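You operate a simulated robot arm through the tools that you are given. There is no shell and no other tool. Be economical: measure what you need, move in short steps, check, and stop when the job is done.

You run a simulated robot arm. Do the job below in one go: nothing can be reset, and whatever is moved stays where it is left.

Task
Change the die to the size on the job card and close the loose eyelet.
Fine: set the die with the purple post on the grey mat; lay the green net panel in the nest, loose eyelet toward the punch, run the slide in, give the lever one full stroke, fingers clear of the punch, and run the slide out. Set down upright: press die with the purple post. Where these are worked on the way, their far stop is far enough and under half their travel is too little: press slide.

Only the result counts: the job must be done as asked and must still hold three seconds after the hand-in. Knocking over, shifting, dropping, spilling or breaking anything else fails it.

Robot
A 6-joint arm with a two-finger parallel gripper, fixed in place. Base frame: the origin is at the foot of the arm, x ahead of it, y to its left, z up; the work surface is at about z = 0.85. Units: m, rad, N and s.
With the tool pointing down near the work surface it reaches from about 0.26 to 0.68 m from the base axis. Its first joint turns from -1.152 to 1.152 rad. Payload 2.9 kg.
Tool frame: the origin (TCP) lies between the finger pads and is the grasp point; the fingertips stand 0.03 m ahead of it; z points along the fingers, y is the line along which they close. The gripper opens to 0.11 m. The fingers are 0.02 m wide and 0.01 m thick; the gripper's body (0.048 by 0.112 m) begins 0.055 m behind the TCP.
Orientation is that of the tool frame in the base frame, as a unit quaternion [w, x, y, z]. With the fingers straight down and closing along the base's y, the tool's x points along the base's -x, its y along +y and its z along -z.

Tools
- The arm moves only by the tool send_rows. Its argument "plan" is a list of rows, each a list of 7 numbers: the shift along the tool's x, y, z in m, then the turn, a rotation vector about the tool's x, y, z in rad, then the closure, from 0 (fully open) to 1 (shut). In form: [[tx, ty, tz, rx, ry, rz, fingers], ...]. A call has 1 to 10 rows; each row is the pose to reach, as a shift and turn from the pose commanded when the call began, along the tool's axes at that moment. Rows are played at 5 a second. More than 0.05 m and 0.15 rad between two rows, or a gripper value outside its range, and nothing of the call is played. Where a pose cannot be reached the arm comes as near as it can. A force on the tool above 70 N (or 10 N above the force at the start of the call, whichever is more), or a blocked arm, ends the call early, and 0.2 s more pass. The fingers move at their own pace (about 0.108 m/s each) and stop on an object; they squeeze with about 32 N. The grip force told is the motor's: it shows also when the fingers shut on nothing. Time passes only in rows, and 0.2 s behind the last, so rows that repeat a pose let the fingers close. The reply holds the time, the measured pose of the TCP, the force on the tool along the base axes, the opening and the grip force, in the units named above and with some noise, with the torque about the TCP (base axes, N m) and any sound that the robot's microphone picked up.
- Cameras (640 x 400 px; columns grow to the right, rows downward): "scene" is fixed at [0.0787, 0.4267, 1.3985]; the picture's right is [-0.78, -0.63, 0.00], its down [-0.28, 0.35, -0.89] and it looks along [0.57, -0.69, -0.45] (base axes); focal length 274 px, centre (320, 200). "wrist" rides on the gripper at [0.072, 0.017, -0.103] in the tool frame; the picture's right is [-0.23, 0.97, 0.00], its down [-0.76, -0.18, -0.62] and it looks along [-0.61, -0.14, 0.78] (tool axes); focal length 222 px, centre (320, 200). There is no depth. A picture from a camera that has moved, and an enlarged one, comes with that camera's place and axes in the base frame and with its lens.
- camera(camera): a new picture of that camera. The clock stands still meanwhile.
- inspect(camera, box): a new picture of the part [left, top, right, bottom] of that camera's present view, enlarged. The clock stands still meanwhile.
- close_job(): hands the job in; it is judged then, once.

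Work in short steps. Places have to be worked out from the pictures, the camera data and where the tool is seen: move nearer, look again, correct. Check each grasp and each placing, and mend what went wrong. You have 120 turns and 64 pictures in all, those below and enlarged ones among them. Open the gripper and draw the arm clear of the work before you hand the job in, unless the task says otherwise; then end with one line.

The tools are called after "Request:" as a command line: name --pt "numbers of a row" for each row, then --argument value for the rest, lists and objects as JSON in quotes. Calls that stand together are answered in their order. send_rows: Moves the arm, as the interface text tells. Its arguments: {"type":"object","properties":{"plan":{"type":"array","items":{"type":"array","items":{"type":"number"}}}},"required":["plan"]} The other tools are called the same way: camera (camera) takes a picture; inspect (camera, box) takes an enlarged picture of a part of a camera's view; close_job () hands the job in.

At the start:

```text
time: 0.0
ee_pos: [0.4142, 0.1603, 1.256]
orientation: [0.0, 0.0, 1.0, 0.0]
wrist_force: [0.0, 0.0, 0.0]
torque: [0.01, 0.04, 0.0]
finger_gap: 0.1098
finger_force: 0.0
```

scene: 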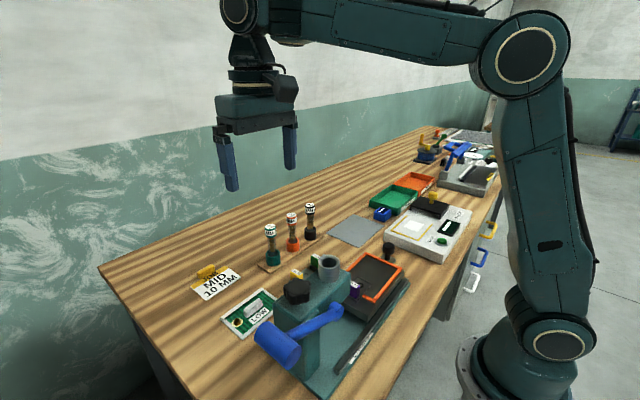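
wrist: 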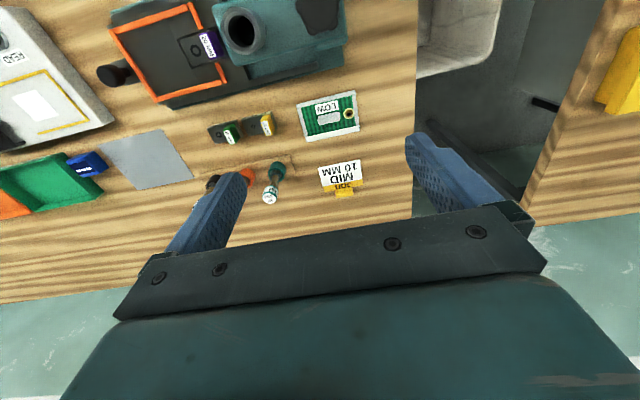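

I start with enlarged views of the press and the tools around it.

Request:
inspect --camera "scene" --box '[180, 190, 420, 340]'

Request:
inspect --camera "scene" --box '[220, 240, 420, 400]'

Request:
inspect --camera "wrist" --box '[80, 0, 400, 200]'

```text
2.67 times, centred on (300, 265) of scene
camera zoom: at [0.0787, 0.4267, 1.3985], right [-0.78, -0.63, 0.0], down [-0.28, 0.35, -0.89], along [0.57, -0.69, -0.45], focal length 732 px, centre (373, 27)
```

zoom: 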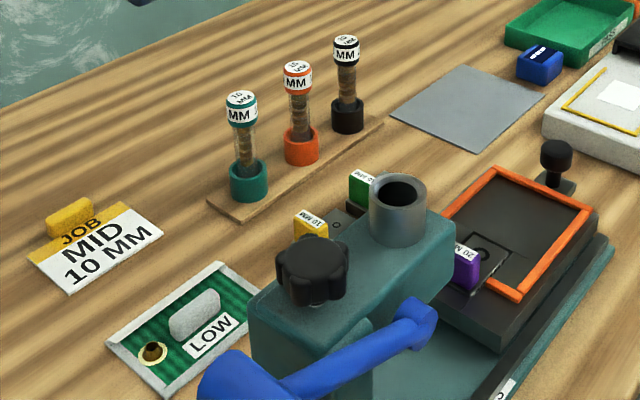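

```text
2.50 times, centred on (320, 320) of scene
camera zoom: at [0.0787, 0.4267, 1.3985], right [-0.78, -0.63, 0.0], down [-0.28, 0.35, -0.89], along [0.57, -0.69, -0.45], focal length 686 px, centre (320, -100)
```

zoom: 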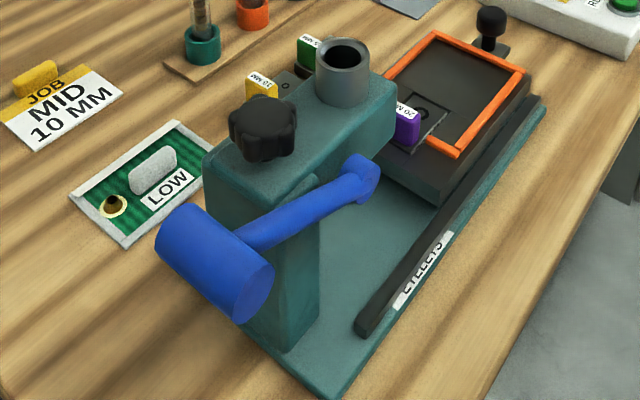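

```text
2.00 times, centred on (240, 100) of wrist
camera zoom: at [0.3425, 0.1772, 1.3602], right [0.23, 0.97, 0.0], down [0.76, -0.18, 0.62], along [0.61, -0.14, -0.78], focal length 444 px, centre (480, 400)
```

zoom: 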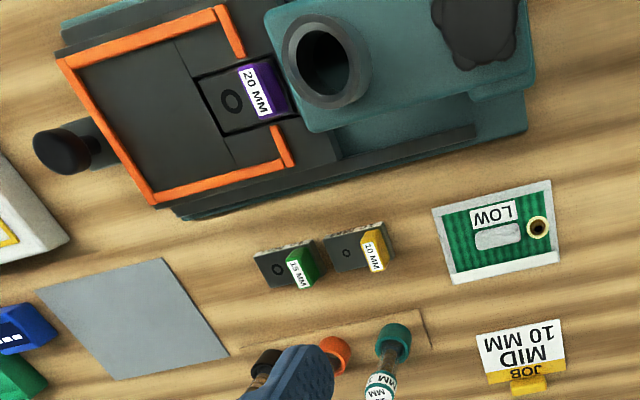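

The purple post stands at about (0.33, 0.00, 0.91) and the yellow die at about (0.49, 0.025). I'm moving back and slightly down so the wrist camera can see the press properly.

Request:
send_rows --pt "0.024 -0.025 0.012 0 0 0 0" --pt "0.048 -0.05 0.024 0 0 0 0" --pt "0.072 -0.075 0.036 0 0 0 0" --pt "0.094 -0.1 0.05 0 0 0 0" --pt "0.094 -0.1 0.05 0 0 0 0"

Request:
camera --camera "wrist"

```text
time: 1.2
ee_pos: [0.3193, 0.0613, 1.2049]
orientation: [0.0, 0.0, 1.0, 0.0]
wrist_force: [-0.8, 0.8, -0.3]
torque: [0.01, 0.02, -0.02]
finger_gap: 0.11
finger_force: 0.0
```

```text
58 pictures are left
camera wrist: at [0.2473, 0.078, 1.3089], right [0.23, 0.97, 0.0], down [0.76, -0.18, 0.62], along [0.61, -0.14, -0.78], focal length 222 px, centre (320, 200)
```

wrist: 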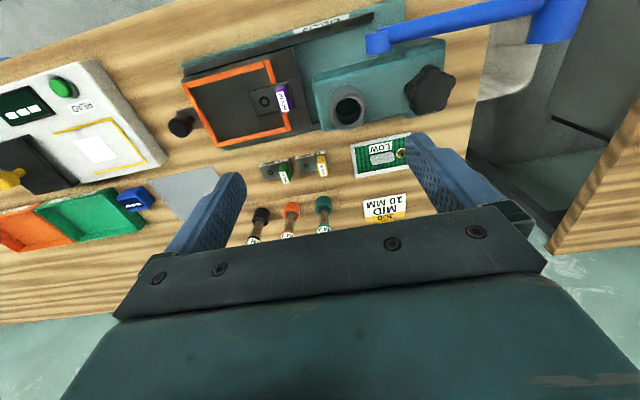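

Request:
inspect --camera "wrist" --box '[160, 20, 480, 220]'

Request:
inspect --camera "wrist" --box '[240, 120, 420, 232]'

Request:
inspect --camera "scene" --box '[320, 230, 420, 330]'

```text
2.00 times, centred on (320, 120) of wrist
camera zoom: at [0.2473, 0.078, 1.3089], right [0.23, 0.97, 0.0], down [0.76, -0.18, 0.62], along [0.61, -0.14, -0.78], focal length 444 px, centre (320, 360)
```

zoom: 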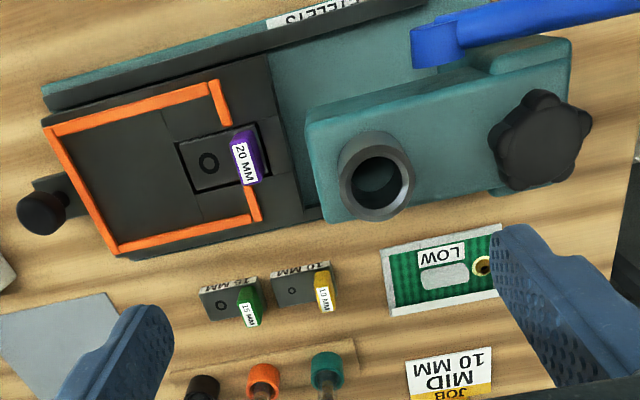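

```text
3.56 times, centred on (330, 176) of wrist
camera zoom: at [0.2473, 0.078, 1.3089], right [0.23, 0.97, 0.0], down [0.76, -0.18, 0.62], along [0.61, -0.14, -0.78], focal length 790 px, centre (284, 285)
```

zoom: 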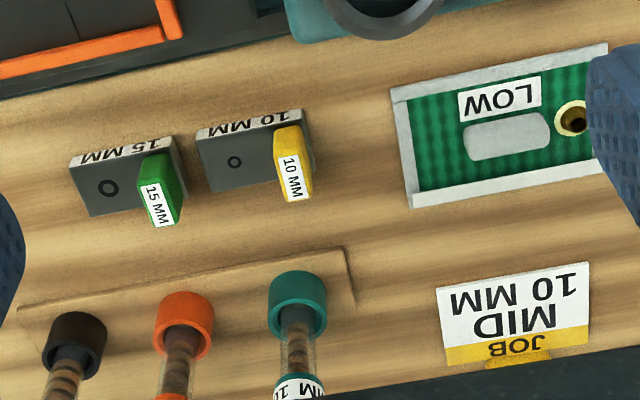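

```text
4.00 times, centred on (370, 280) of scene
camera zoom: at [0.0787, 0.4267, 1.3985], right [-0.78, -0.63, 0.0], down [-0.28, 0.35, -0.89], along [0.57, -0.69, -0.45], focal length 1098 px, centre (120, -120)
```

zoom: 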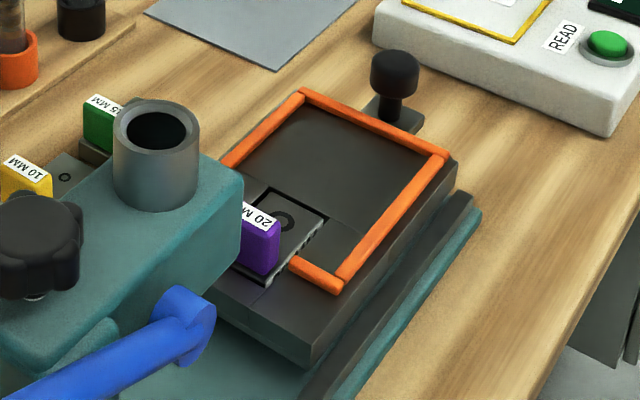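

The nest lies square to the base: x 0.276–0.388, y −0.16 to −0.012, top z ≈ 0.897. The post's long side runs along x, so I turn the tool −90° (camera on the −y side, fingers closing along x) and move over the nest.

Request:
send_rows --pt "0 -0.012 0.005 0 0 -0.148 0" --pt "0 -0.024 0.01 0 0 -0.296 0" --pt "0 -0.036 0.015 0 0 -0.444 0" --pt "0 -0.048 0.02 0 0 -0.592 0" --pt "0 -0.06 0.025 0 0 -0.74 0" --pt "0 -0.072 0.03 0 0 -0.888 0" --pt "-0.005 -0.084 0.035 0 0 -1.036 0" --pt "-0.01 -0.096 0.04 0 0 -1.184 0" --pt "-0.01 -0.108 0.045 0 0 -1.332 0" --pt "-0.01 -0.12 0.05 0 0 -1.48 0"

```text
time: 3.4
ee_pos: [0.3306, -0.0589, 1.1567]
orientation: [0.001, -0.674, 0.739, 0.0]
wrist_force: [0.3, 0.3, 0.4]
torque: [0.0, -0.04, -0.04]
finger_gap: 0.1099
finger_force: 0.2
```

Request:
send_rows --pt "0 0 0.0 0 0 -0.0908 0" --pt "0 0 0.0 0 0 -0.0908 0"

Request:
camera --camera "wrist"

```text
time: 4.0
ee_pos: [0.3297, -0.0593, 1.1563]
orientation: [0.0, 0.707, -0.707, 0.0]
wrist_force: [-0.2, 0.4, 0.6]
torque: [0.0, -0.01, -0.03]
finger_gap: 0.1099
finger_force: 0.1
```

```text
54 pictures are left
camera wrist: at [0.3136, -0.1326, 1.2606], right [-0.97, 0.23, 0.0], down [0.18, 0.76, 0.62], along [0.14, 0.61, -0.78], focal length 222 px, centre (320, 200)
```

wrist: 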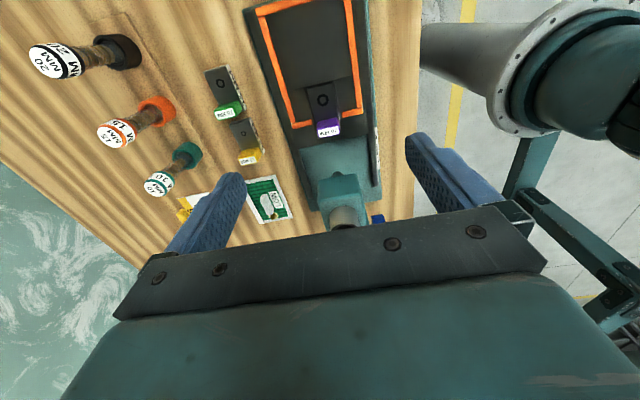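

Request:
inspect --camera "wrist" --box '[200, 50, 400, 175]'

```text
3.20 times, centred on (300, 112) of wrist
camera zoom: at [0.3136, -0.1326, 1.2606], right [-0.97, 0.23, 0.0], down [0.18, 0.76, 0.62], along [0.14, 0.61, -0.78], focal length 711 px, centre (384, 480)
```

zoom: 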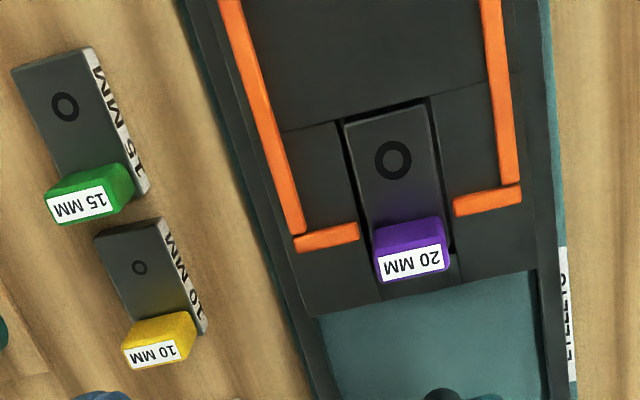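

The purple post's top is at about (0.330, −0.0015, 0.934), roughly 33 mm wide in x. I go over it and come down to z ≈ 0.937, which keeps the fingertips above the orange frame.

Request:
send_rows --pt "-0.03 0 0.02 0 0 0 0.4" --pt "-0.0578 0 0.05 0 0 0 0.4" --pt "-0.0578 0 0.095 0 0 0 0.4" --pt "-0.0578 0 0.14 0 0 0 0.4" --pt "-0.0578 0 0.175 0 0 0 0.4" --pt "-0.0578 0 0.175 0 0 0 0.4"

Request:
inspect --camera "scene" --box '[270, 200, 430, 300]'

Request:
camera --camera "wrist"

```text
time: 5.4
ee_pos: [0.3312, -0.0003, 0.975]
orientation: [0.0, -0.707, 0.707, 0.0]
wrist_force: [-0.6, 0.6, -0.5]
torque: [-0.01, -0.02, -0.03]
finger_gap: 0.0659
finger_force: 0.1
```

```text
4.00 times, centred on (350, 250) of scene
camera zoom: at [0.0787, 0.4267, 1.3985], right [-0.78, -0.63, 0.0], down [-0.28, 0.35, -0.89], along [0.57, -0.69, -0.45], focal length 1098 px, centre (200, 0)
```

zoom: 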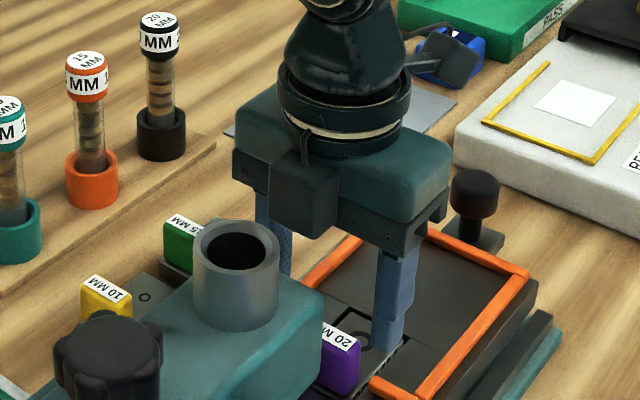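

```text
51 pictures are left
camera wrist: at [0.3148, -0.074, 1.079], right [-0.97, 0.23, 0.0], down [0.18, 0.76, 0.62], along [0.14, 0.61, -0.78], focal length 222 px, centre (320, 200)
```

wrist: 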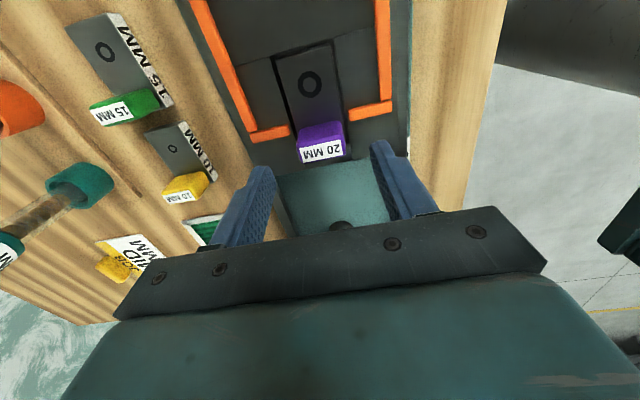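

TCP, post and fingers are lined up. Next I go down the last 38 mm and close on the post.

Request:
send_rows --pt "0.002 0.001 0.02 0 0 0 0.4" --pt "0.002 0.001 0.038 0 0 0 0.4" --pt "0.002 0.001 0.038 0 0 0 0.8" --pt "0.002 0.001 0.038 0 0 0 0.8" --pt "0.002 0.001 0.038 0 0 0 0.8"

Request:
camera --camera "wrist"

```text
time: 6.6
ee_pos: [0.3294, -0.0031, 0.9392]
orientation: [-0.002, -0.707, 0.708, 0.001]
wrist_force: [0.2, -0.1, 0.6]
torque: [0.01, -0.04, -0.01]
finger_gap: 0.0356
finger_force: 32.0
```

```text
50 pictures are left
camera wrist: at [0.3133, -0.0765, 1.0429], right [-0.97, 0.23, 0.0], down [0.18, 0.76, 0.62], along [0.14, 0.61, -0.78], focal length 222 px, centre (320, 200)
```

wrist: 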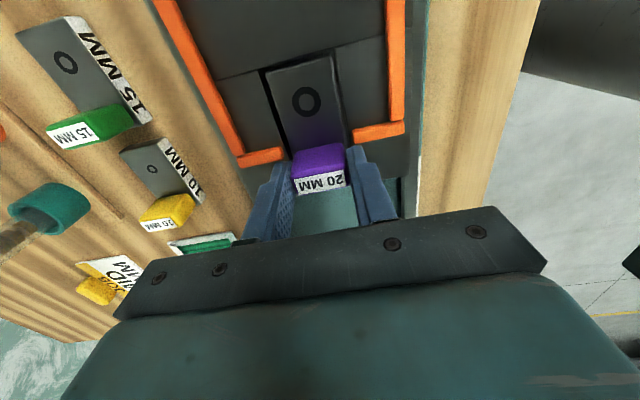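

The grip holds (gap 35.6 mm, 32 N) and is well centred. I'm lifting straight up and checking.

Request:
send_rows --pt "0 0 -0.01 0 0 0 0.8" --pt "0 0 -0.025 0 0 0 0.8" --pt "0 0 -0.06 0 0 0 0.8" --pt "0 0 -0.1 0 0 0 0.8" --pt "0 0 -0.14 0 0 0 0.8" --pt "0 0 -0.14 0 0 0 0.8"

Request:
camera --camera "wrist"

Request:
inspect --camera "scene" --box '[270, 160, 430, 260]'

```text
time: 8.0
ee_pos: [0.3322, -0.0038, 1.083]
orientation: [0.001, -0.707, 0.707, 0.0]
wrist_force: [-0.8, -0.6, -2.6]
torque: [0.02, 0.02, 0.01]
finger_gap: 0.0354
finger_force: 31.9
```

```text
49 pictures are left
camera wrist: at [0.3144, -0.0782, 1.1873], right [-0.97, 0.23, 0.0], down [0.18, 0.76, 0.62], along [0.14, 0.61, -0.78], focal length 222 px, centre (320, 200)
```

wrist: 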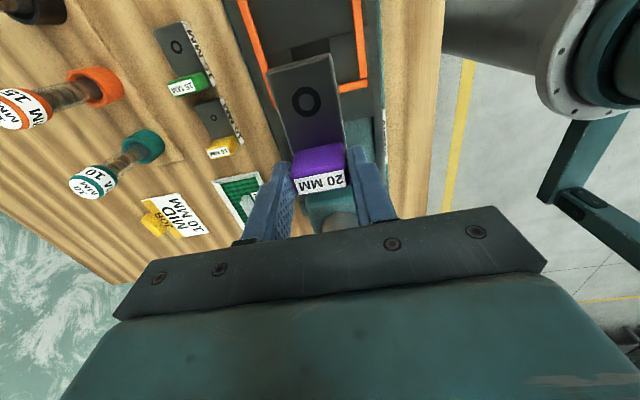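

```text
4.00 times, centred on (350, 210) of scene
camera zoom: at [0.0787, 0.4267, 1.3985], right [-0.78, -0.63, 0.0], down [-0.28, 0.35, -0.89], along [0.57, -0.69, -0.45], focal length 1098 px, centre (200, 160)
```

zoom: 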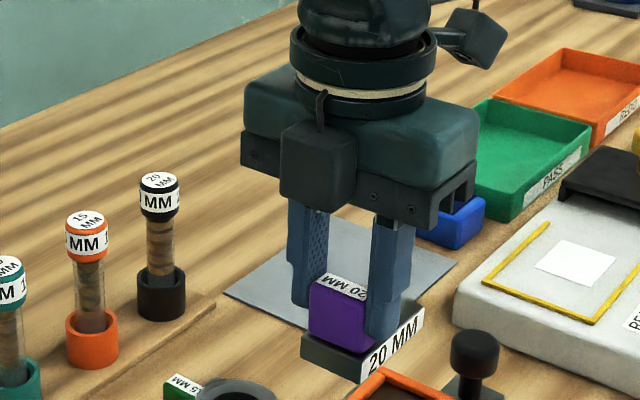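

The die came out clean. I'm carrying it at this height to above the grey mat, at about (0.513, −0.29).

Request:
send_rows --pt "0.036 -0.022 0 0 0 0 0.8" --pt "0.072 -0.045 0 0 0 0 0.8" --pt "0.108 -0.068 0 0 0 0 0.8" --pt "0.144 -0.091 0 0 0 0 0.8" --pt "0.18 -0.114 0 0 0 0 0.8" --pt "0.216 -0.137 0 0 0 0 0.8" --pt "0.252 -0.16 0 0 0 0 0.8" --pt "0.286 -0.181 0 0 0 0 0.8" --pt "0.286 -0.181 0 0 0 0 0.8"

Request:
camera --camera "wrist"

Request:
inspect --camera "scene" --box '[310, 120, 470, 260]'

```text
time: 10.0
ee_pos: [0.5089, -0.292, 1.0816]
orientation: [0.0, -0.706, 0.708, 0.001]
wrist_force: [-0.4, 0.1, -1.4]
torque: [0.06, -0.02, 0.03]
finger_gap: 0.0352
finger_force: 32.5
```

```text
47 pictures are left
camera wrist: at [0.4919, -0.3656, 1.1862], right [-0.97, 0.23, 0.0], down [0.18, 0.76, 0.62], along [0.14, 0.61, -0.78], focal length 222 px, centre (320, 200)
```

wrist: 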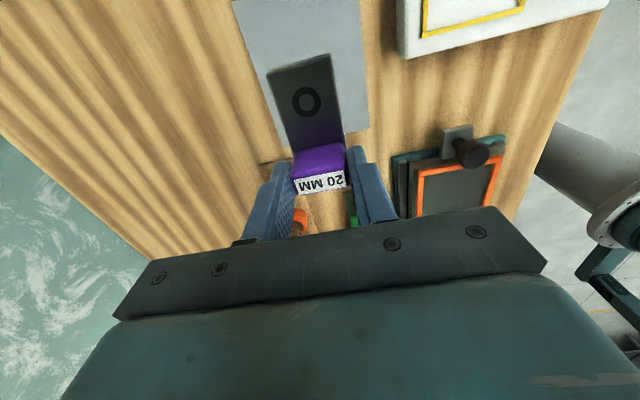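

```text
2.86 times, centred on (390, 190) of scene
camera zoom: at [0.0788, 0.4267, 1.3985], right [-0.78, -0.63, 0.0], down [-0.28, 0.35, -0.89], along [0.57, -0.69, -0.45], focal length 784 px, centre (120, 229)
```

zoom: 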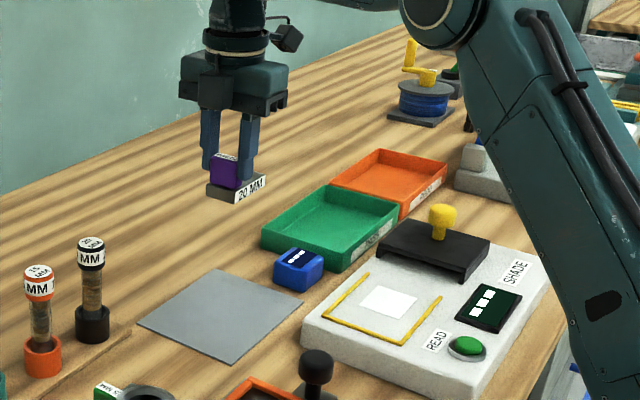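

The mat spans x 0.453–0.594 and y −0.40 to −0.228. I shift 13 mm in +x and descend to just above contact.

Request:
send_rows --pt "0 -0.007 0.04 0 0 0 0.8" --pt "0 -0.014 0.08 0 0 0 0.8" --pt "0 -0.014 0.12 0 0 0 0.8" --pt "0 -0.014 0.155 0 0 0 0.8" --pt "0 -0.014 0.165 0 0 0 0.8" --pt "0 -0.014 0.165 0 0 0 0.8"

Request:
inspect --camera "scene" --box '[310, 180, 430, 260]'

```text
time: 11.4
ee_pos: [0.5247, -0.2891, 0.9182]
orientation: [0.0, -0.707, 0.707, -0.001]
wrist_force: [0.0, 0.4, -2.0]
torque: [0.0, 0.0, -0.01]
finger_gap: 0.0356
finger_force: 31.9
```

```text
5.00 times, centred on (370, 220) of scene
camera zoom: at [0.0788, 0.4267, 1.3985], right [-0.78, -0.63, 0.0], down [-0.28, 0.35, -0.89], along [0.57, -0.69, -0.45], focal length 1373 px, centre (70, 100)
```

zoom: 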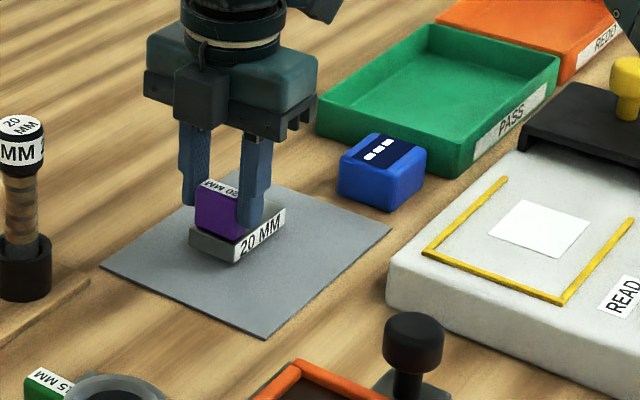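

It is hovering just above the mat, so I lower a few millimetres and watch the force.

Request:
send_rows --pt "0 0 0.003 0 0 0 0.8" --pt "0 0 0.006 0 0 0 0.8" --pt "0 0 0.006 0 0 0 0.8"

```text
time: 12.2
ee_pos: [0.5254, -0.2891, 0.9116]
orientation: [0.0, 0.708, -0.707, 0.0]
wrist_force: [0.6, -1.1, -1.0]
torque: [-0.04, 0.02, -0.03]
finger_gap: 0.0353
finger_force: 31.7
```

Request:
send_rows --pt "0 0 0.002 0 0 0 0.8" --pt "0 0 0.003 0 0 0 0.8" --pt "0 0 0.003 0 0 0 0.8"

```text
time: 13.0
ee_pos: [0.5253, -0.2888, 0.9098]
orientation: [-0.001, 0.707, -0.707, 0.001]
wrist_force: [-1.9, -0.7, 22.5]
torque: [0.05, 0.25, -0.02]
finger_gap: 0.0358
finger_force: 32.0
```

Contact reads 22 N at z ≈ 0.910. I ease back slightly, release and lift.

Request:
send_rows --pt "0 0 -0.002 0 0 0 0.8" --pt "0 0 -0.002 0 0 0 0.45" --pt "0 0 -0.002 0 0 0 0.45" --pt "0 0 -0.03 0 0 0 0.45" --pt "0 0 -0.07 0 0 0 0.4" --pt "0 0 -0.11 0 0 0 0.4" --pt "0 0 -0.15 0 0 0 0.4" --pt "0 0 -0.18 0 0 0 0.4"

Request:
inspect --camera "scene" --box '[310, 180, 430, 260]'

```text
time: 14.8
ee_pos: [0.5251, -0.2895, 1.0896]
orientation: [0.0, -0.707, 0.707, 0.0]
wrist_force: [-0.2, 1.2, 0.9]
torque: [0.01, 0.0, 0.04]
finger_gap: 0.066
finger_force: 0.1
```

```text
5.00 times, centred on (370, 220) of scene
camera zoom: at [0.0787, 0.4267, 1.3985], right [-0.78, -0.63, 0.0], down [-0.28, 0.35, -0.89], along [0.57, -0.69, -0.45], focal length 1373 px, centre (70, 100)
```

zoom: 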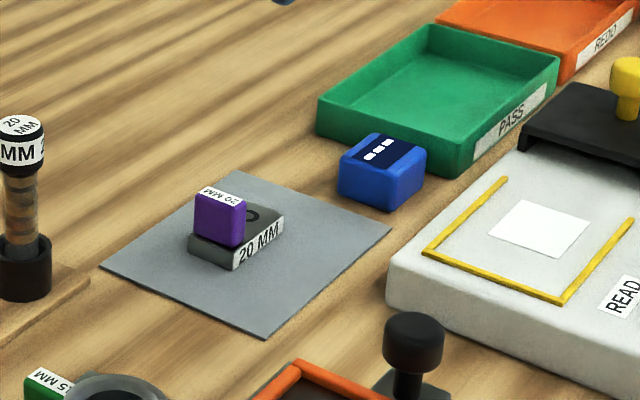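

The purple die stands upright on the mat. Next I move over the yellow 10 MM die.

Request:
send_rows --pt "-0.04 0.01 0 0 0 0 0.4" --pt "-0.08 0.02 0 0 0 0 0.4" --pt "-0.12 0.03 0 0 0 0 0.4" --pt "-0.16 0.04 0 0 0 0 0.4" --pt "-0.2 0.04 0 0 0 0 0.4" --pt "-0.24 0.04 0 0 0 0 0.4" --pt "-0.28 0.04 0.01 0 0 0 0.4" --pt "-0.315 0.04 0.04 0 0 0 0.4" --pt "-0.315 0.04 0.06 0 0 0 0.4" --pt "-0.315 0.04 0.06 0 0 0 0.4"

Request:
inspect --camera "wrist" --box '[220, 80, 420, 220]'

Request:
inspect --camera "scene" --box '[230, 190, 350, 280]'

```text
time: 17.0
ee_pos: [0.4866, 0.0251, 1.0297]
orientation: [0.0, 0.707, -0.707, 0.0]
wrist_force: [0.7, 0.4, -0.2]
torque: [-0.03, -0.01, 0.04]
finger_gap: 0.0659
finger_force: 0.2
```

```text
2.86 times, centred on (320, 150) of wrist
camera zoom: at [0.4702, -0.0479, 1.1343], right [-0.97, 0.23, 0.0], down [0.18, 0.76, 0.62], along [0.14, 0.61, -0.78], focal length 635 px, centre (320, 343)
```

zoom: 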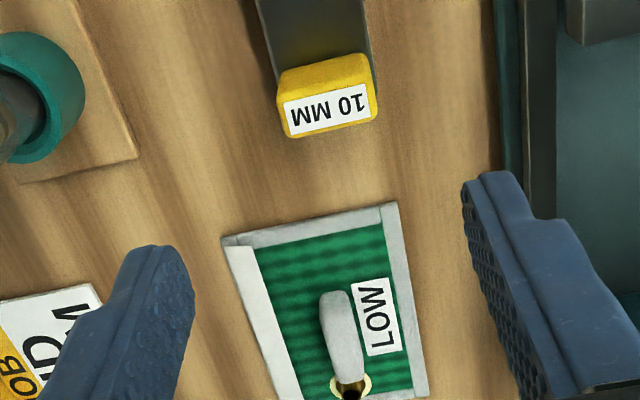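

```text
4.44 times, centred on (290, 235) of scene
camera zoom: at [0.0787, 0.4267, 1.3985], right [-0.78, -0.63, 0.0], down [-0.28, 0.35, -0.89], along [0.57, -0.69, -0.45], focal length 1220 px, centre (453, 44)
```

zoom: 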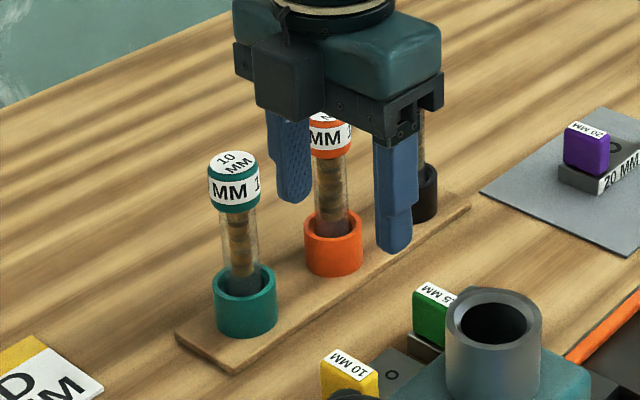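

The yellow post's top is at about (0.486, 0.029, 0.902). I come down to TCP z ≈ 0.908 and grip it the same way as the purple one.

Request:
send_rows --pt "-0.003 0 0.04 0 0 0 0.4" --pt "-0.003 0 0.08 0 0 0 0.4" --pt "-0.003 0 0.105 0 0 0 0.4" --pt "-0.003 0 0.122 0 0 0 0.4" --pt "-0.003 0 0.122 0 0 0 0.8" --pt "-0.003 0 0.122 0 0 0 0.8" --pt "-0.003 0 0.122 0 0 0 0.8"

Request:
camera --camera "wrist"

```text
time: 18.6
ee_pos: [0.4855, 0.0262, 0.9084]
orientation: [0.0, -0.707, 0.707, -0.001]
wrist_force: [0.4, 0.5, 0.5]
torque: [0.02, -0.01, -0.02]
finger_gap: 0.0354
finger_force: 31.7
```

```text
41 pictures are left
camera wrist: at [0.4694, -0.0466, 1.0126], right [-0.97, 0.23, 0.0], down [0.18, 0.76, 0.62], along [0.14, 0.61, -0.78], focal length 222 px, centre (320, 200)
```

wrist: 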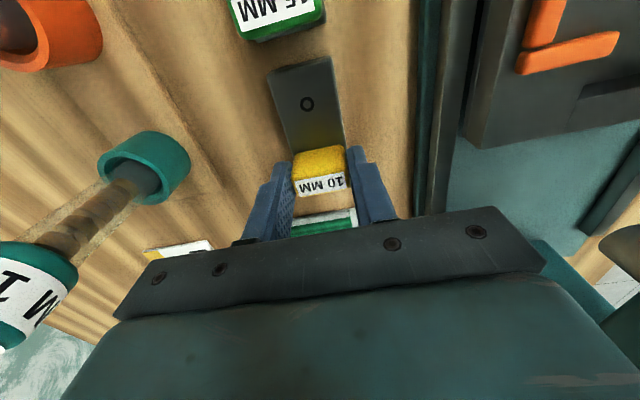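

The yellow die sits in the gripper just as the purple one did. I lift, carry it by the same relative offset (dx −0.155, dy −0.032) to above the slot, then look.

Request:
send_rows --pt "0 0 -0.02 0 0 0 0.8" --pt "0.01 0 -0.06 0 0 0 0.8" --pt "0.032 0 -0.1 0 0 0 0.8" --pt "0.032 0.04 -0.11 0 0 0 0.8" --pt "0.032 0.08 -0.11 0 0 0 0.8" --pt "0.032 0.12 -0.11 0 0 0 0.8" --pt "0.032 0.155 -0.11 0 0 0 0.8" --pt "0.032 0.155 -0.08 0 0 0 0.8" --pt "0.032 0.155 -0.065 0 0 0 0.8" --pt "0.032 0.155 -0.065 0 0 0 0.8"

Request:
camera --camera "wrist"

Request:
inspect --camera "scene" --box '[310, 220, 430, 300]'

```text
time: 20.8
ee_pos: [0.3278, -0.0022, 0.9699]
orientation: [0.0, -0.707, 0.707, 0.001]
wrist_force: [-0.1, 0.0, -1.7]
torque: [0.06, -0.01, -0.02]
finger_gap: 0.0357
finger_force: 31.6
```

```text
40 pictures are left
camera wrist: at [0.3109, -0.0755, 1.0746], right [-0.97, 0.23, 0.0], down [0.18, 0.76, 0.62], along [0.14, 0.61, -0.78], focal length 222 px, centre (320, 200)
```

wrist: 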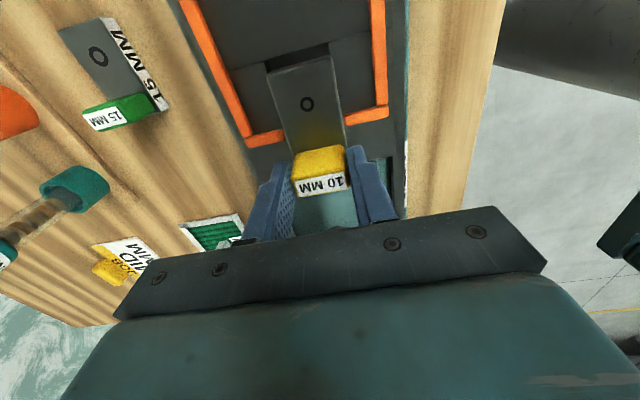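

```text
5.00 times, centred on (370, 260) of scene
camera zoom: at [0.0788, 0.4267, 1.3985], right [-0.78, -0.63, 0.0], down [-0.28, 0.35, -0.89], along [0.57, -0.69, -0.45], focal length 1373 px, centre (70, -100)
```

zoom: 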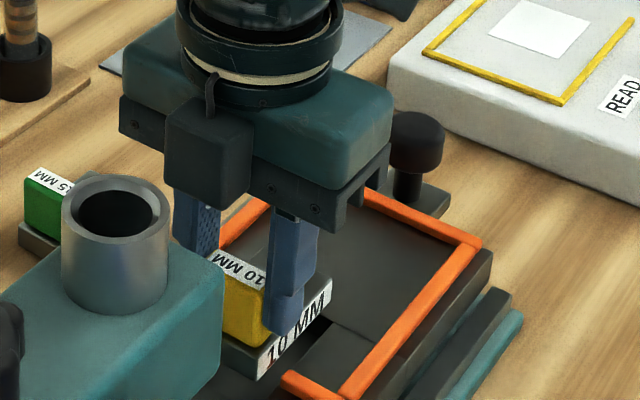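

It is aligned over the slot, so I lower it gently while watching the force.

Request:
send_rows --pt "0 0 0.01 0 0 0 0.8" --pt "0 0 0.018 0 0 0 0.8" --pt "0 0 0.024 0 0 0 0.8" --pt "0 0 0.024 0 0 0 0.8"

Request:
inspect --camera "wrist" --box '[220, 30, 420, 210]'

```text
time: 21.8
ee_pos: [0.3297, -0.0012, 0.9468]
orientation: [0.0, -0.707, 0.708, 0.0]
wrist_force: [0.0, -1.3, -2.1]
torque: [-0.05, 0.0, 0.06]
finger_gap: 0.0355
finger_force: 31.6
```

```text
2.22 times, centred on (320, 120) of wrist
camera zoom: at [0.3127, -0.0749, 1.052], right [-0.97, 0.23, 0.0], down [0.18, 0.76, 0.62], along [0.14, 0.61, -0.78], focal length 494 px, centre (320, 378)
```

zoom: 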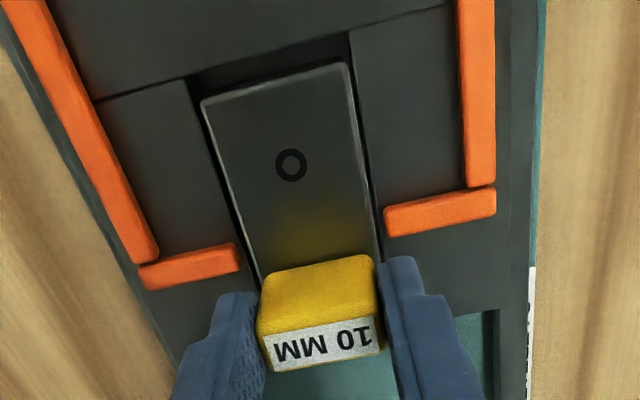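

Request:
send_rows --pt "0 0 0.002 0 0 0 0.8" --pt "0 0 0.004 0 0 0 0.8" --pt "0 0 0.005 0 0 0 0.8" --pt "0 0 0.005 0 0 0 0.8"

Request:
inspect --camera "wrist" --box '[220, 30, 420, 210]'

```text
time: 22.8
ee_pos: [0.3289, -0.0027, 0.9424]
orientation: [0.0, 0.707, -0.707, 0.001]
wrist_force: [0.5, 0.4, -2.1]
torque: [0.03, 0.02, -0.01]
finger_gap: 0.0357
finger_force: 32.6
```

```text
2.22 times, centred on (320, 120) of wrist
camera zoom: at [0.3129, -0.076, 1.0469], right [-0.97, 0.23, 0.0], down [0.18, 0.76, 0.62], along [0.14, 0.61, -0.78], focal length 494 px, centre (320, 378)
```

zoom: 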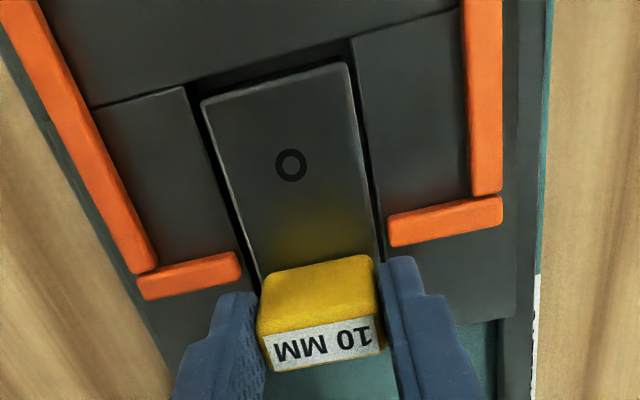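

Request:
send_rows --pt "0 0 0.002 0 0 0 0.8" --pt "0 0 0.004 0 0 0 0.8" --pt "0 0 0.004 0 0 0 0.8"

```text
time: 23.6
ee_pos: [0.328, -0.0026, 0.9388]
orientation: [-0.001, -0.707, 0.707, -0.001]
wrist_force: [0.3, 0.1, -1.3]
torque: [0.08, -0.02, 0.01]
finger_gap: 0.0352
finger_force: 31.9
```

Request:
send_rows --pt "0 0 0.002 0 0 0 0.8" --pt "0 0 0.003 0 0 0 0.8" --pt "0 0 0.003 0 0 0 0.8"

Request:
inspect --camera "wrist" --box '[220, 30, 420, 210]'

```text
time: 24.4
ee_pos: [0.329, -0.003, 0.9356]
orientation: [-0.001, 0.707, -0.707, -0.001]
wrist_force: [-6.5, 1.1, 22.8]
torque: [0.04, 0.2, -0.05]
finger_gap: 0.0355
finger_force: 32.5
```

```text
2.22 times, centred on (320, 120) of wrist
camera zoom: at [0.3126, -0.0759, 1.0412], right [-0.97, 0.23, 0.0], down [0.18, 0.76, 0.62], along [0.14, 0.61, -0.78], focal length 494 px, centre (320, 378)
```

zoom: 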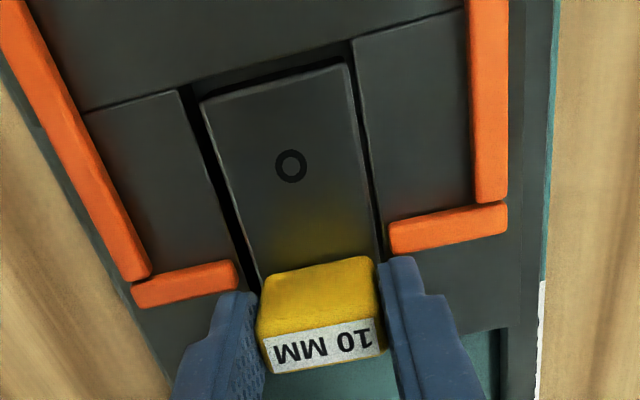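

There is contact at z ≈ 0.936 and the plate looks level with the bed. I release gently and back off to inspect the seating.

Request:
send_rows --pt "0 0 -0.001 0 0 0 0.8" --pt "0 0 -0.001 0 0 0 0.45" --pt "0 0 -0.001 0 0 0 0.45" --pt "0 0 -0.03 0 0 0 0.4" --pt "0 0 -0.07 0 0 0 0.4" --pt "0.02 0 -0.11 0 0 0 0.4" --pt "0.05 0 -0.15 0 0 0 0.4" --pt "0.056 0 -0.19 0 0 0 0.4" --pt "0.056 0 -0.22 0 0 0 0.4"

Request:
inspect --camera "wrist" --box '[200, 50, 400, 175]'

Request:
inspect --camera "scene" --box '[320, 230, 420, 330]'

```text
time: 26.4
ee_pos: [0.3291, -0.0571, 1.1574]
orientation: [0.0, 0.707, -0.707, 0.001]
wrist_force: [-0.5, 0.8, 0.5]
torque: [-0.01, 0.04, -0.05]
finger_gap: 0.0661
finger_force: 0.2
```

```text
3.20 times, centred on (300, 112) of wrist
camera zoom: at [0.3127, -0.1307, 1.2611], right [-0.97, 0.23, 0.0], down [0.18, 0.76, 0.62], along [0.14, 0.61, -0.78], focal length 711 px, centre (384, 480)
```

zoom: 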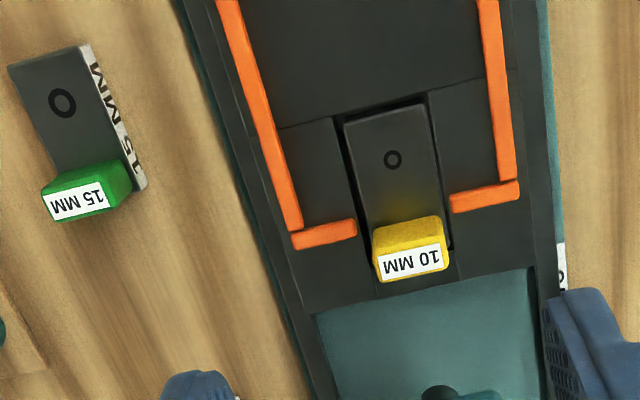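

```text
4.00 times, centred on (370, 280) of scene
camera zoom: at [0.0787, 0.4267, 1.3985], right [-0.78, -0.63, 0.0], down [-0.28, 0.35, -0.89], along [0.57, -0.69, -0.45], focal length 1098 px, centre (120, -120)
```

zoom: 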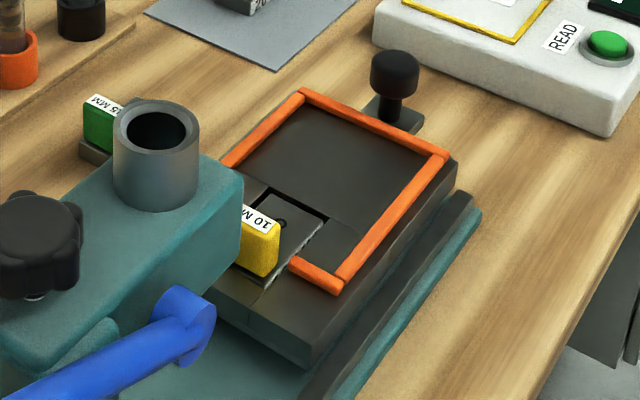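

The seated yellow die looks the same as the purple one did. Next is the panel: I move over its grey handle, estimated at (0.51, 0.162).

Request:
send_rows --pt "-0.01 -0.04 0 0 0 0 0.4" --pt "-0.03 -0.08 0 0 0 0 0.4" --pt "-0.06 -0.12 0 0 0 0 0.4" --pt "-0.09 -0.155 0 0 0 0 0.4" --pt "-0.13 -0.18 0.01 0 0 0 0.4" --pt "-0.17 -0.18 0.03 0 0 0 0.4" --pt "-0.2 -0.18 0.06 0 0 0 0.4" --pt "-0.212 -0.18 0.09 0 0 0 0.4" --pt "-0.212 -0.18 0.12 0 0 0 0.4" --pt "-0.212 -0.18 0.12 0 0 0 0.4"

Request:
inspect --camera "wrist" --box '[200, 30, 440, 210]'

Request:
inspect --camera "scene" --box '[190, 230, 310, 350]'

```text
time: 28.6
ee_pos: [0.5101, 0.1537, 1.0392]
orientation: [0.001, -0.707, 0.707, 0.0]
wrist_force: [0.3, 0.5, -1.0]
torque: [0.01, 0.02, 0.02]
finger_gap: 0.066
finger_force: 0.1
```

```text
2.22 times, centred on (320, 120) of wrist
camera zoom: at [0.493, 0.0797, 1.1421], right [-0.97, 0.23, 0.0], down [0.18, 0.76, 0.62], along [0.14, 0.61, -0.78], focal length 494 px, centre (320, 378)
```

zoom: 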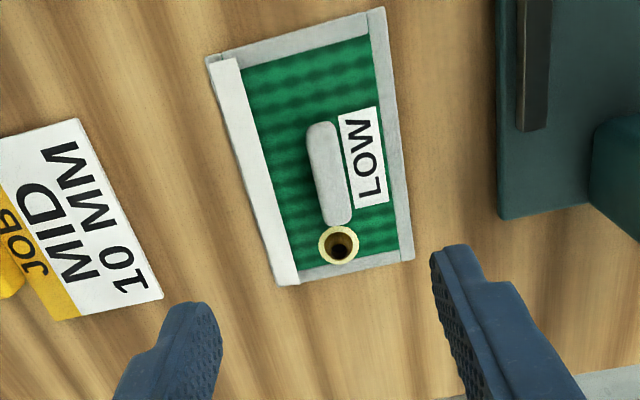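

```text
3.33 times, centred on (250, 290) of scene
camera zoom: at [0.0787, 0.4267, 1.3985], right [-0.78, -0.63, 0.0], down [-0.28, 0.35, -0.89], along [0.57, -0.69, -0.45], focal length 915 px, centre (553, -100)
```

zoom: 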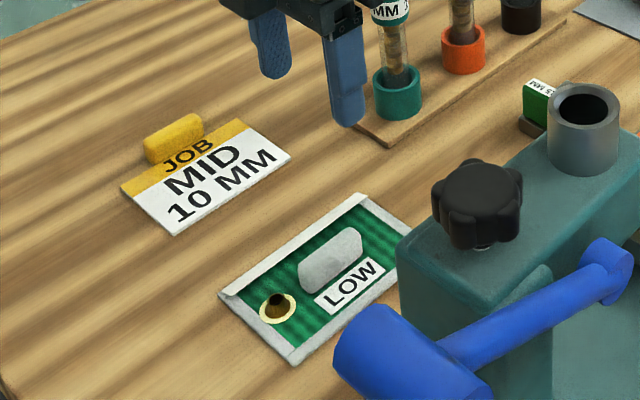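

The panel is square to the base: centre (0.5095, 0.160), size about 87×129 mm, with the eyelet already at the +y end (0.51, 0.203). I lower to just above the handle with the gap narrowed and check the centring.

Request:
send_rows --pt "-0.008 0 0.04 0 0 0 0.68" --pt "-0.008 0 0.08 0 0 0 0.68" --pt "-0.008 0 0.11 0 0 0 0.68" --pt "-0.008 0 0.11 0 0 0 0.68"

Request:
camera --camera "wrist"

Request:
inspect --camera "scene" --box '[200, 250, 320, 340]'

```text
time: 29.6
ee_pos: [0.5084, 0.1613, 0.9255]
orientation: [0.0, 0.707, -0.707, 0.0]
wrist_force: [-0.8, 0.3, 0.0]
torque: [-0.02, -0.02, -0.01]
finger_gap: 0.0351
finger_force: 0.0
```

```text
31 pictures are left
camera wrist: at [0.4923, 0.0878, 1.0309], right [-0.97, 0.23, 0.0], down [0.18, 0.76, 0.62], along [0.14, 0.61, -0.78], focal length 222 px, centre (320, 200)
```

wrist: 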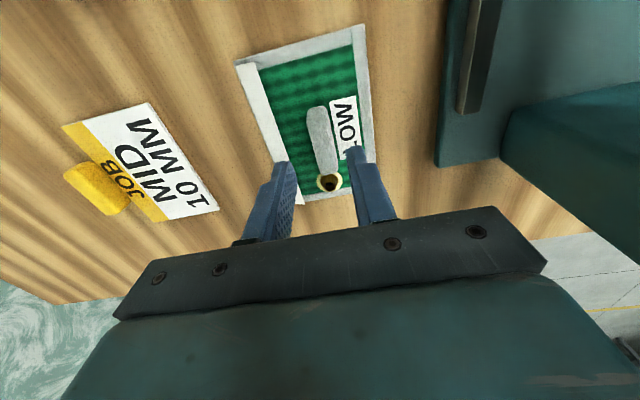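

```text
4.44 times, centred on (260, 295) of scene
camera zoom: at [0.0787, 0.4267, 1.3985], right [-0.78, -0.63, 0.0], down [-0.28, 0.35, -0.89], along [0.57, -0.69, -0.45], focal length 1220 px, centre (587, -222)
```

zoom: 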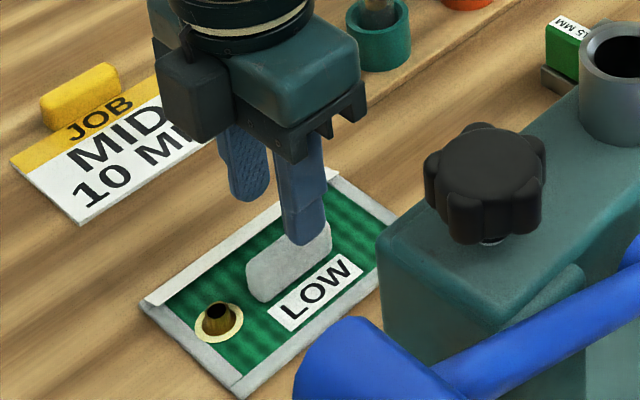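

Centred within a couple of millimetres. I descend and close on the handle.

Request:
send_rows --pt "0.002 0.001 0.015 0 0 0 0.68" --pt "0.002 0.001 0.03 0 0 0 0.68" --pt "0.002 0.001 0.037 0 0 0 0.68" --pt "0.002 0.001 0.037 0 0 0 1" --pt "0.002 0.001 0.037 0 0 0 1" --pt "0.002 0.001 0.037 0 0 0 1"

Request:
inspect --camera "scene" --box '[200, 250, 320, 340]'

```text
time: 31.0
ee_pos: [0.508, 0.1582, 0.8871]
orientation: [0.0, -0.707, 0.707, 0.0]
wrist_force: [0.3, 0.0, -0.1]
torque: [0.02, -0.02, -0.01]
finger_gap: 0.0148
finger_force: 31.7
```

```text
4.44 times, centred on (260, 295) of scene
camera zoom: at [0.0787, 0.4267, 1.3985], right [-0.78, -0.63, 0.0], down [-0.28, 0.35, -0.89], along [0.57, -0.69, -0.45], focal length 1220 px, centre (587, -222)
```

zoom: 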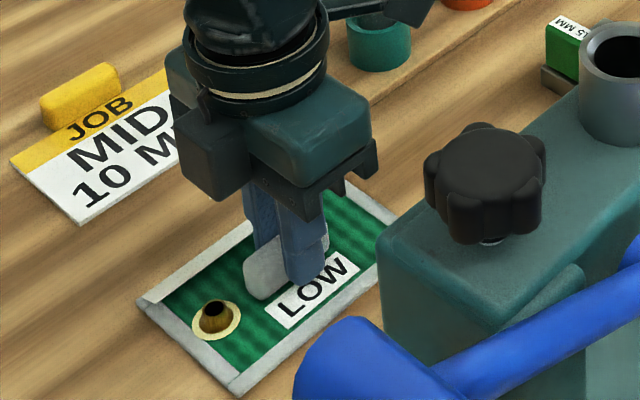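

The grip on the handle holds at a 14.8 mm gap. I lift gently and carry the panel −y, clear of the press head, keeping it level because of the loose eyelet.

Request:
send_rows --pt "0 0 -0.01 0 0 0 1" --pt "0 0 -0.03 0 0 0 1" --pt "0 0 -0.06 0 0 0 1" --pt "0 0 -0.09 0 0 0 1" --pt "0 0 -0.12 0 0 0 1" --pt "0.01 0 -0.145 0 0 0 1" --pt "0.035 0 -0.15 0 0 0 1" --pt "0.065 0 -0.15 0 0 0 1" --pt "0.095 0 -0.15 0 0 0 1" --pt "0.125 0 -0.15 0 0 0 1"

Request:
camera --camera "scene"

```text
time: 33.2
ee_pos: [0.5086, 0.0324, 1.0377]
orientation: [0.0, 0.707, -0.707, -0.001]
wrist_force: [0.3, 0.6, -0.7]
torque: [0.01, 0.02, 0.01]
finger_gap: 0.0148
finger_force: 31.7
```

```text
28 pictures are left
```

scene: 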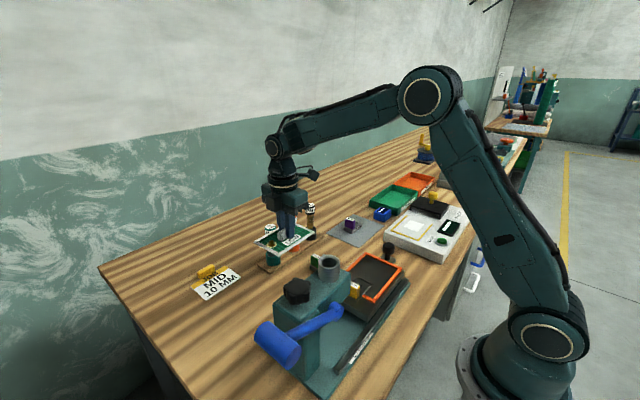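

The panel is held level. I continue to −y, then across to the nest.

Request:
send_rows --pt "0.03 0.01 0 0 0 0 1" --pt "0.06 0.02 0 0 0 0 1" --pt "0.09 0.03 0 0 0 0 1" --pt "0.11 0.055 0 0 0 0 1" --pt "0.118 0.085 0 0 0 0 1" --pt "0.118 0.115 0 0 0 0 1" --pt "0.118 0.145 0 0 0 0 1" --pt "0.118 0.177 0 0 0 0 1" --pt "0.118 0.177 0.02 0 0 0 1" --pt "0.118 0.177 0.04 0 0 0 1"

Request:
camera --camera "wrist"

Request:
inspect --camera "scene" --box '[310, 220, 430, 300]'

```text
time: 35.4
ee_pos: [0.3305, -0.0852, 0.9983]
orientation: [-0.001, -0.707, 0.707, 0.0]
wrist_force: [-0.2, -1.0, -0.4]
torque: [0.01, 0.01, -0.01]
finger_gap: 0.0149
finger_force: 31.6
```

```text
27 pictures are left
camera wrist: at [0.3145, -0.1579, 1.1031], right [-0.97, 0.23, 0.0], down [0.18, 0.76, 0.62], along [0.14, 0.61, -0.78], focal length 222 px, centre (320, 200)
```

wrist: 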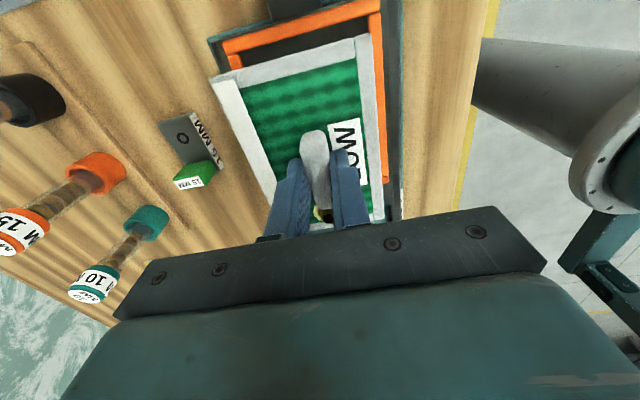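

```text
5.00 times, centred on (370, 260) of scene
camera zoom: at [0.0787, 0.4267, 1.3985], right [-0.78, -0.63, 0.0], down [-0.28, 0.35, -0.89], along [0.57, -0.69, -0.45], focal length 1373 px, centre (70, -100)
```

zoom: 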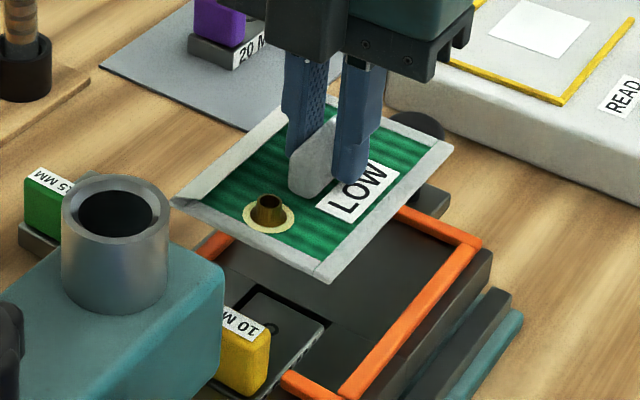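

Comparing panel edges and eyelet with the nest and die hole in both cameras, the panel needs about −5 mm in x and −3 mm in y. I correct that and lower to just above the bed.

Request:
send_rows --pt "0.003 0.005 0.015 0 0 0 1" --pt "0.003 0.005 0.03 0 0 0 1" --pt "0.003 0.005 0.045 0 0 0 1" --pt "0.003 0.005 0.052 0 0 0 1" --pt "0.003 0.005 0.052 0 0 0 1"

Request:
inspect --camera "wrist" --box '[180, 0, 440, 220]'

Request:
inspect --camera "scene" --box '[310, 230, 430, 310]'

```text
time: 36.6
ee_pos: [0.3256, -0.0871, 0.9468]
orientation: [0.0, -0.707, 0.707, 0.0]
wrist_force: [-0.5, 1.7, -0.3]
torque: [0.0, 0.01, 0.0]
finger_gap: 0.0151
finger_force: 31.7
```

```text
1.82 times, centred on (310, 110) of wrist
camera zoom: at [0.3081, -0.1603, 1.0514], right [-0.97, 0.23, 0.0], down [0.18, 0.76, 0.62], along [0.14, 0.61, -0.78], focal length 404 px, centre (338, 364)
```

zoom: 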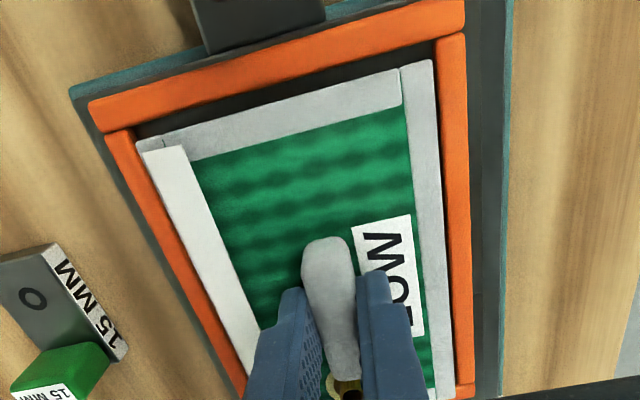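

```text
5.00 times, centred on (370, 270) of scene
camera zoom: at [0.0787, 0.4267, 1.3985], right [-0.78, -0.63, 0.0], down [-0.28, 0.35, -0.89], along [0.57, -0.69, -0.45], focal length 1373 px, centre (70, -150)
```

zoom: 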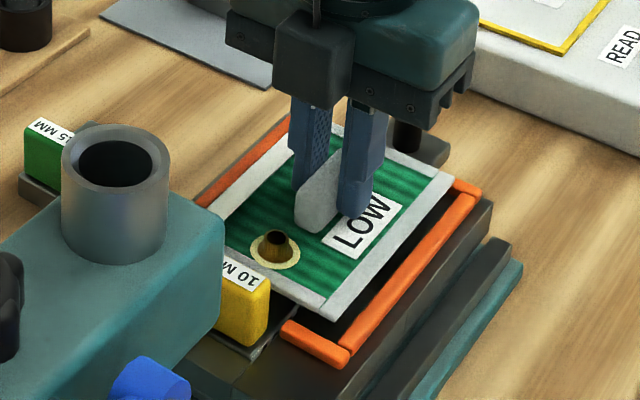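

The panel is centred in the nest and the eyelet is within about 2 mm of the die hole. I lower it onto the bed.

Request:
send_rows --pt "0 0.001 0.005 0 0 0 1" --pt "0 0.001 0.01 0 0 0 1" --pt "0 0.001 0.013 0 0 0 1" --pt "0 0.001 0.013 0 0 0 1"

```text
time: 37.6
ee_pos: [0.3254, -0.0873, 0.9342]
orientation: [-0.001, -0.707, 0.707, 0.001]
wrist_force: [-0.4, -0.4, -0.8]
torque: [-0.02, -0.02, -0.02]
finger_gap: 0.0149
finger_force: 31.9
```

Request:
send_rows --pt "0 0 0.002 0 0 0 1" --pt "0 0 0.003 0 0 0 1" --pt "0 0 0.003 0 0 0 1"

```text
time: 38.4
ee_pos: [0.3258, -0.0877, 0.9319]
orientation: [0.001, -0.707, 0.707, -0.001]
wrist_force: [-8.0, -1.6, 35.5]
torque: [-0.06, 0.27, 0.04]
finger_gap: 0.0147
finger_force: 31.4
```

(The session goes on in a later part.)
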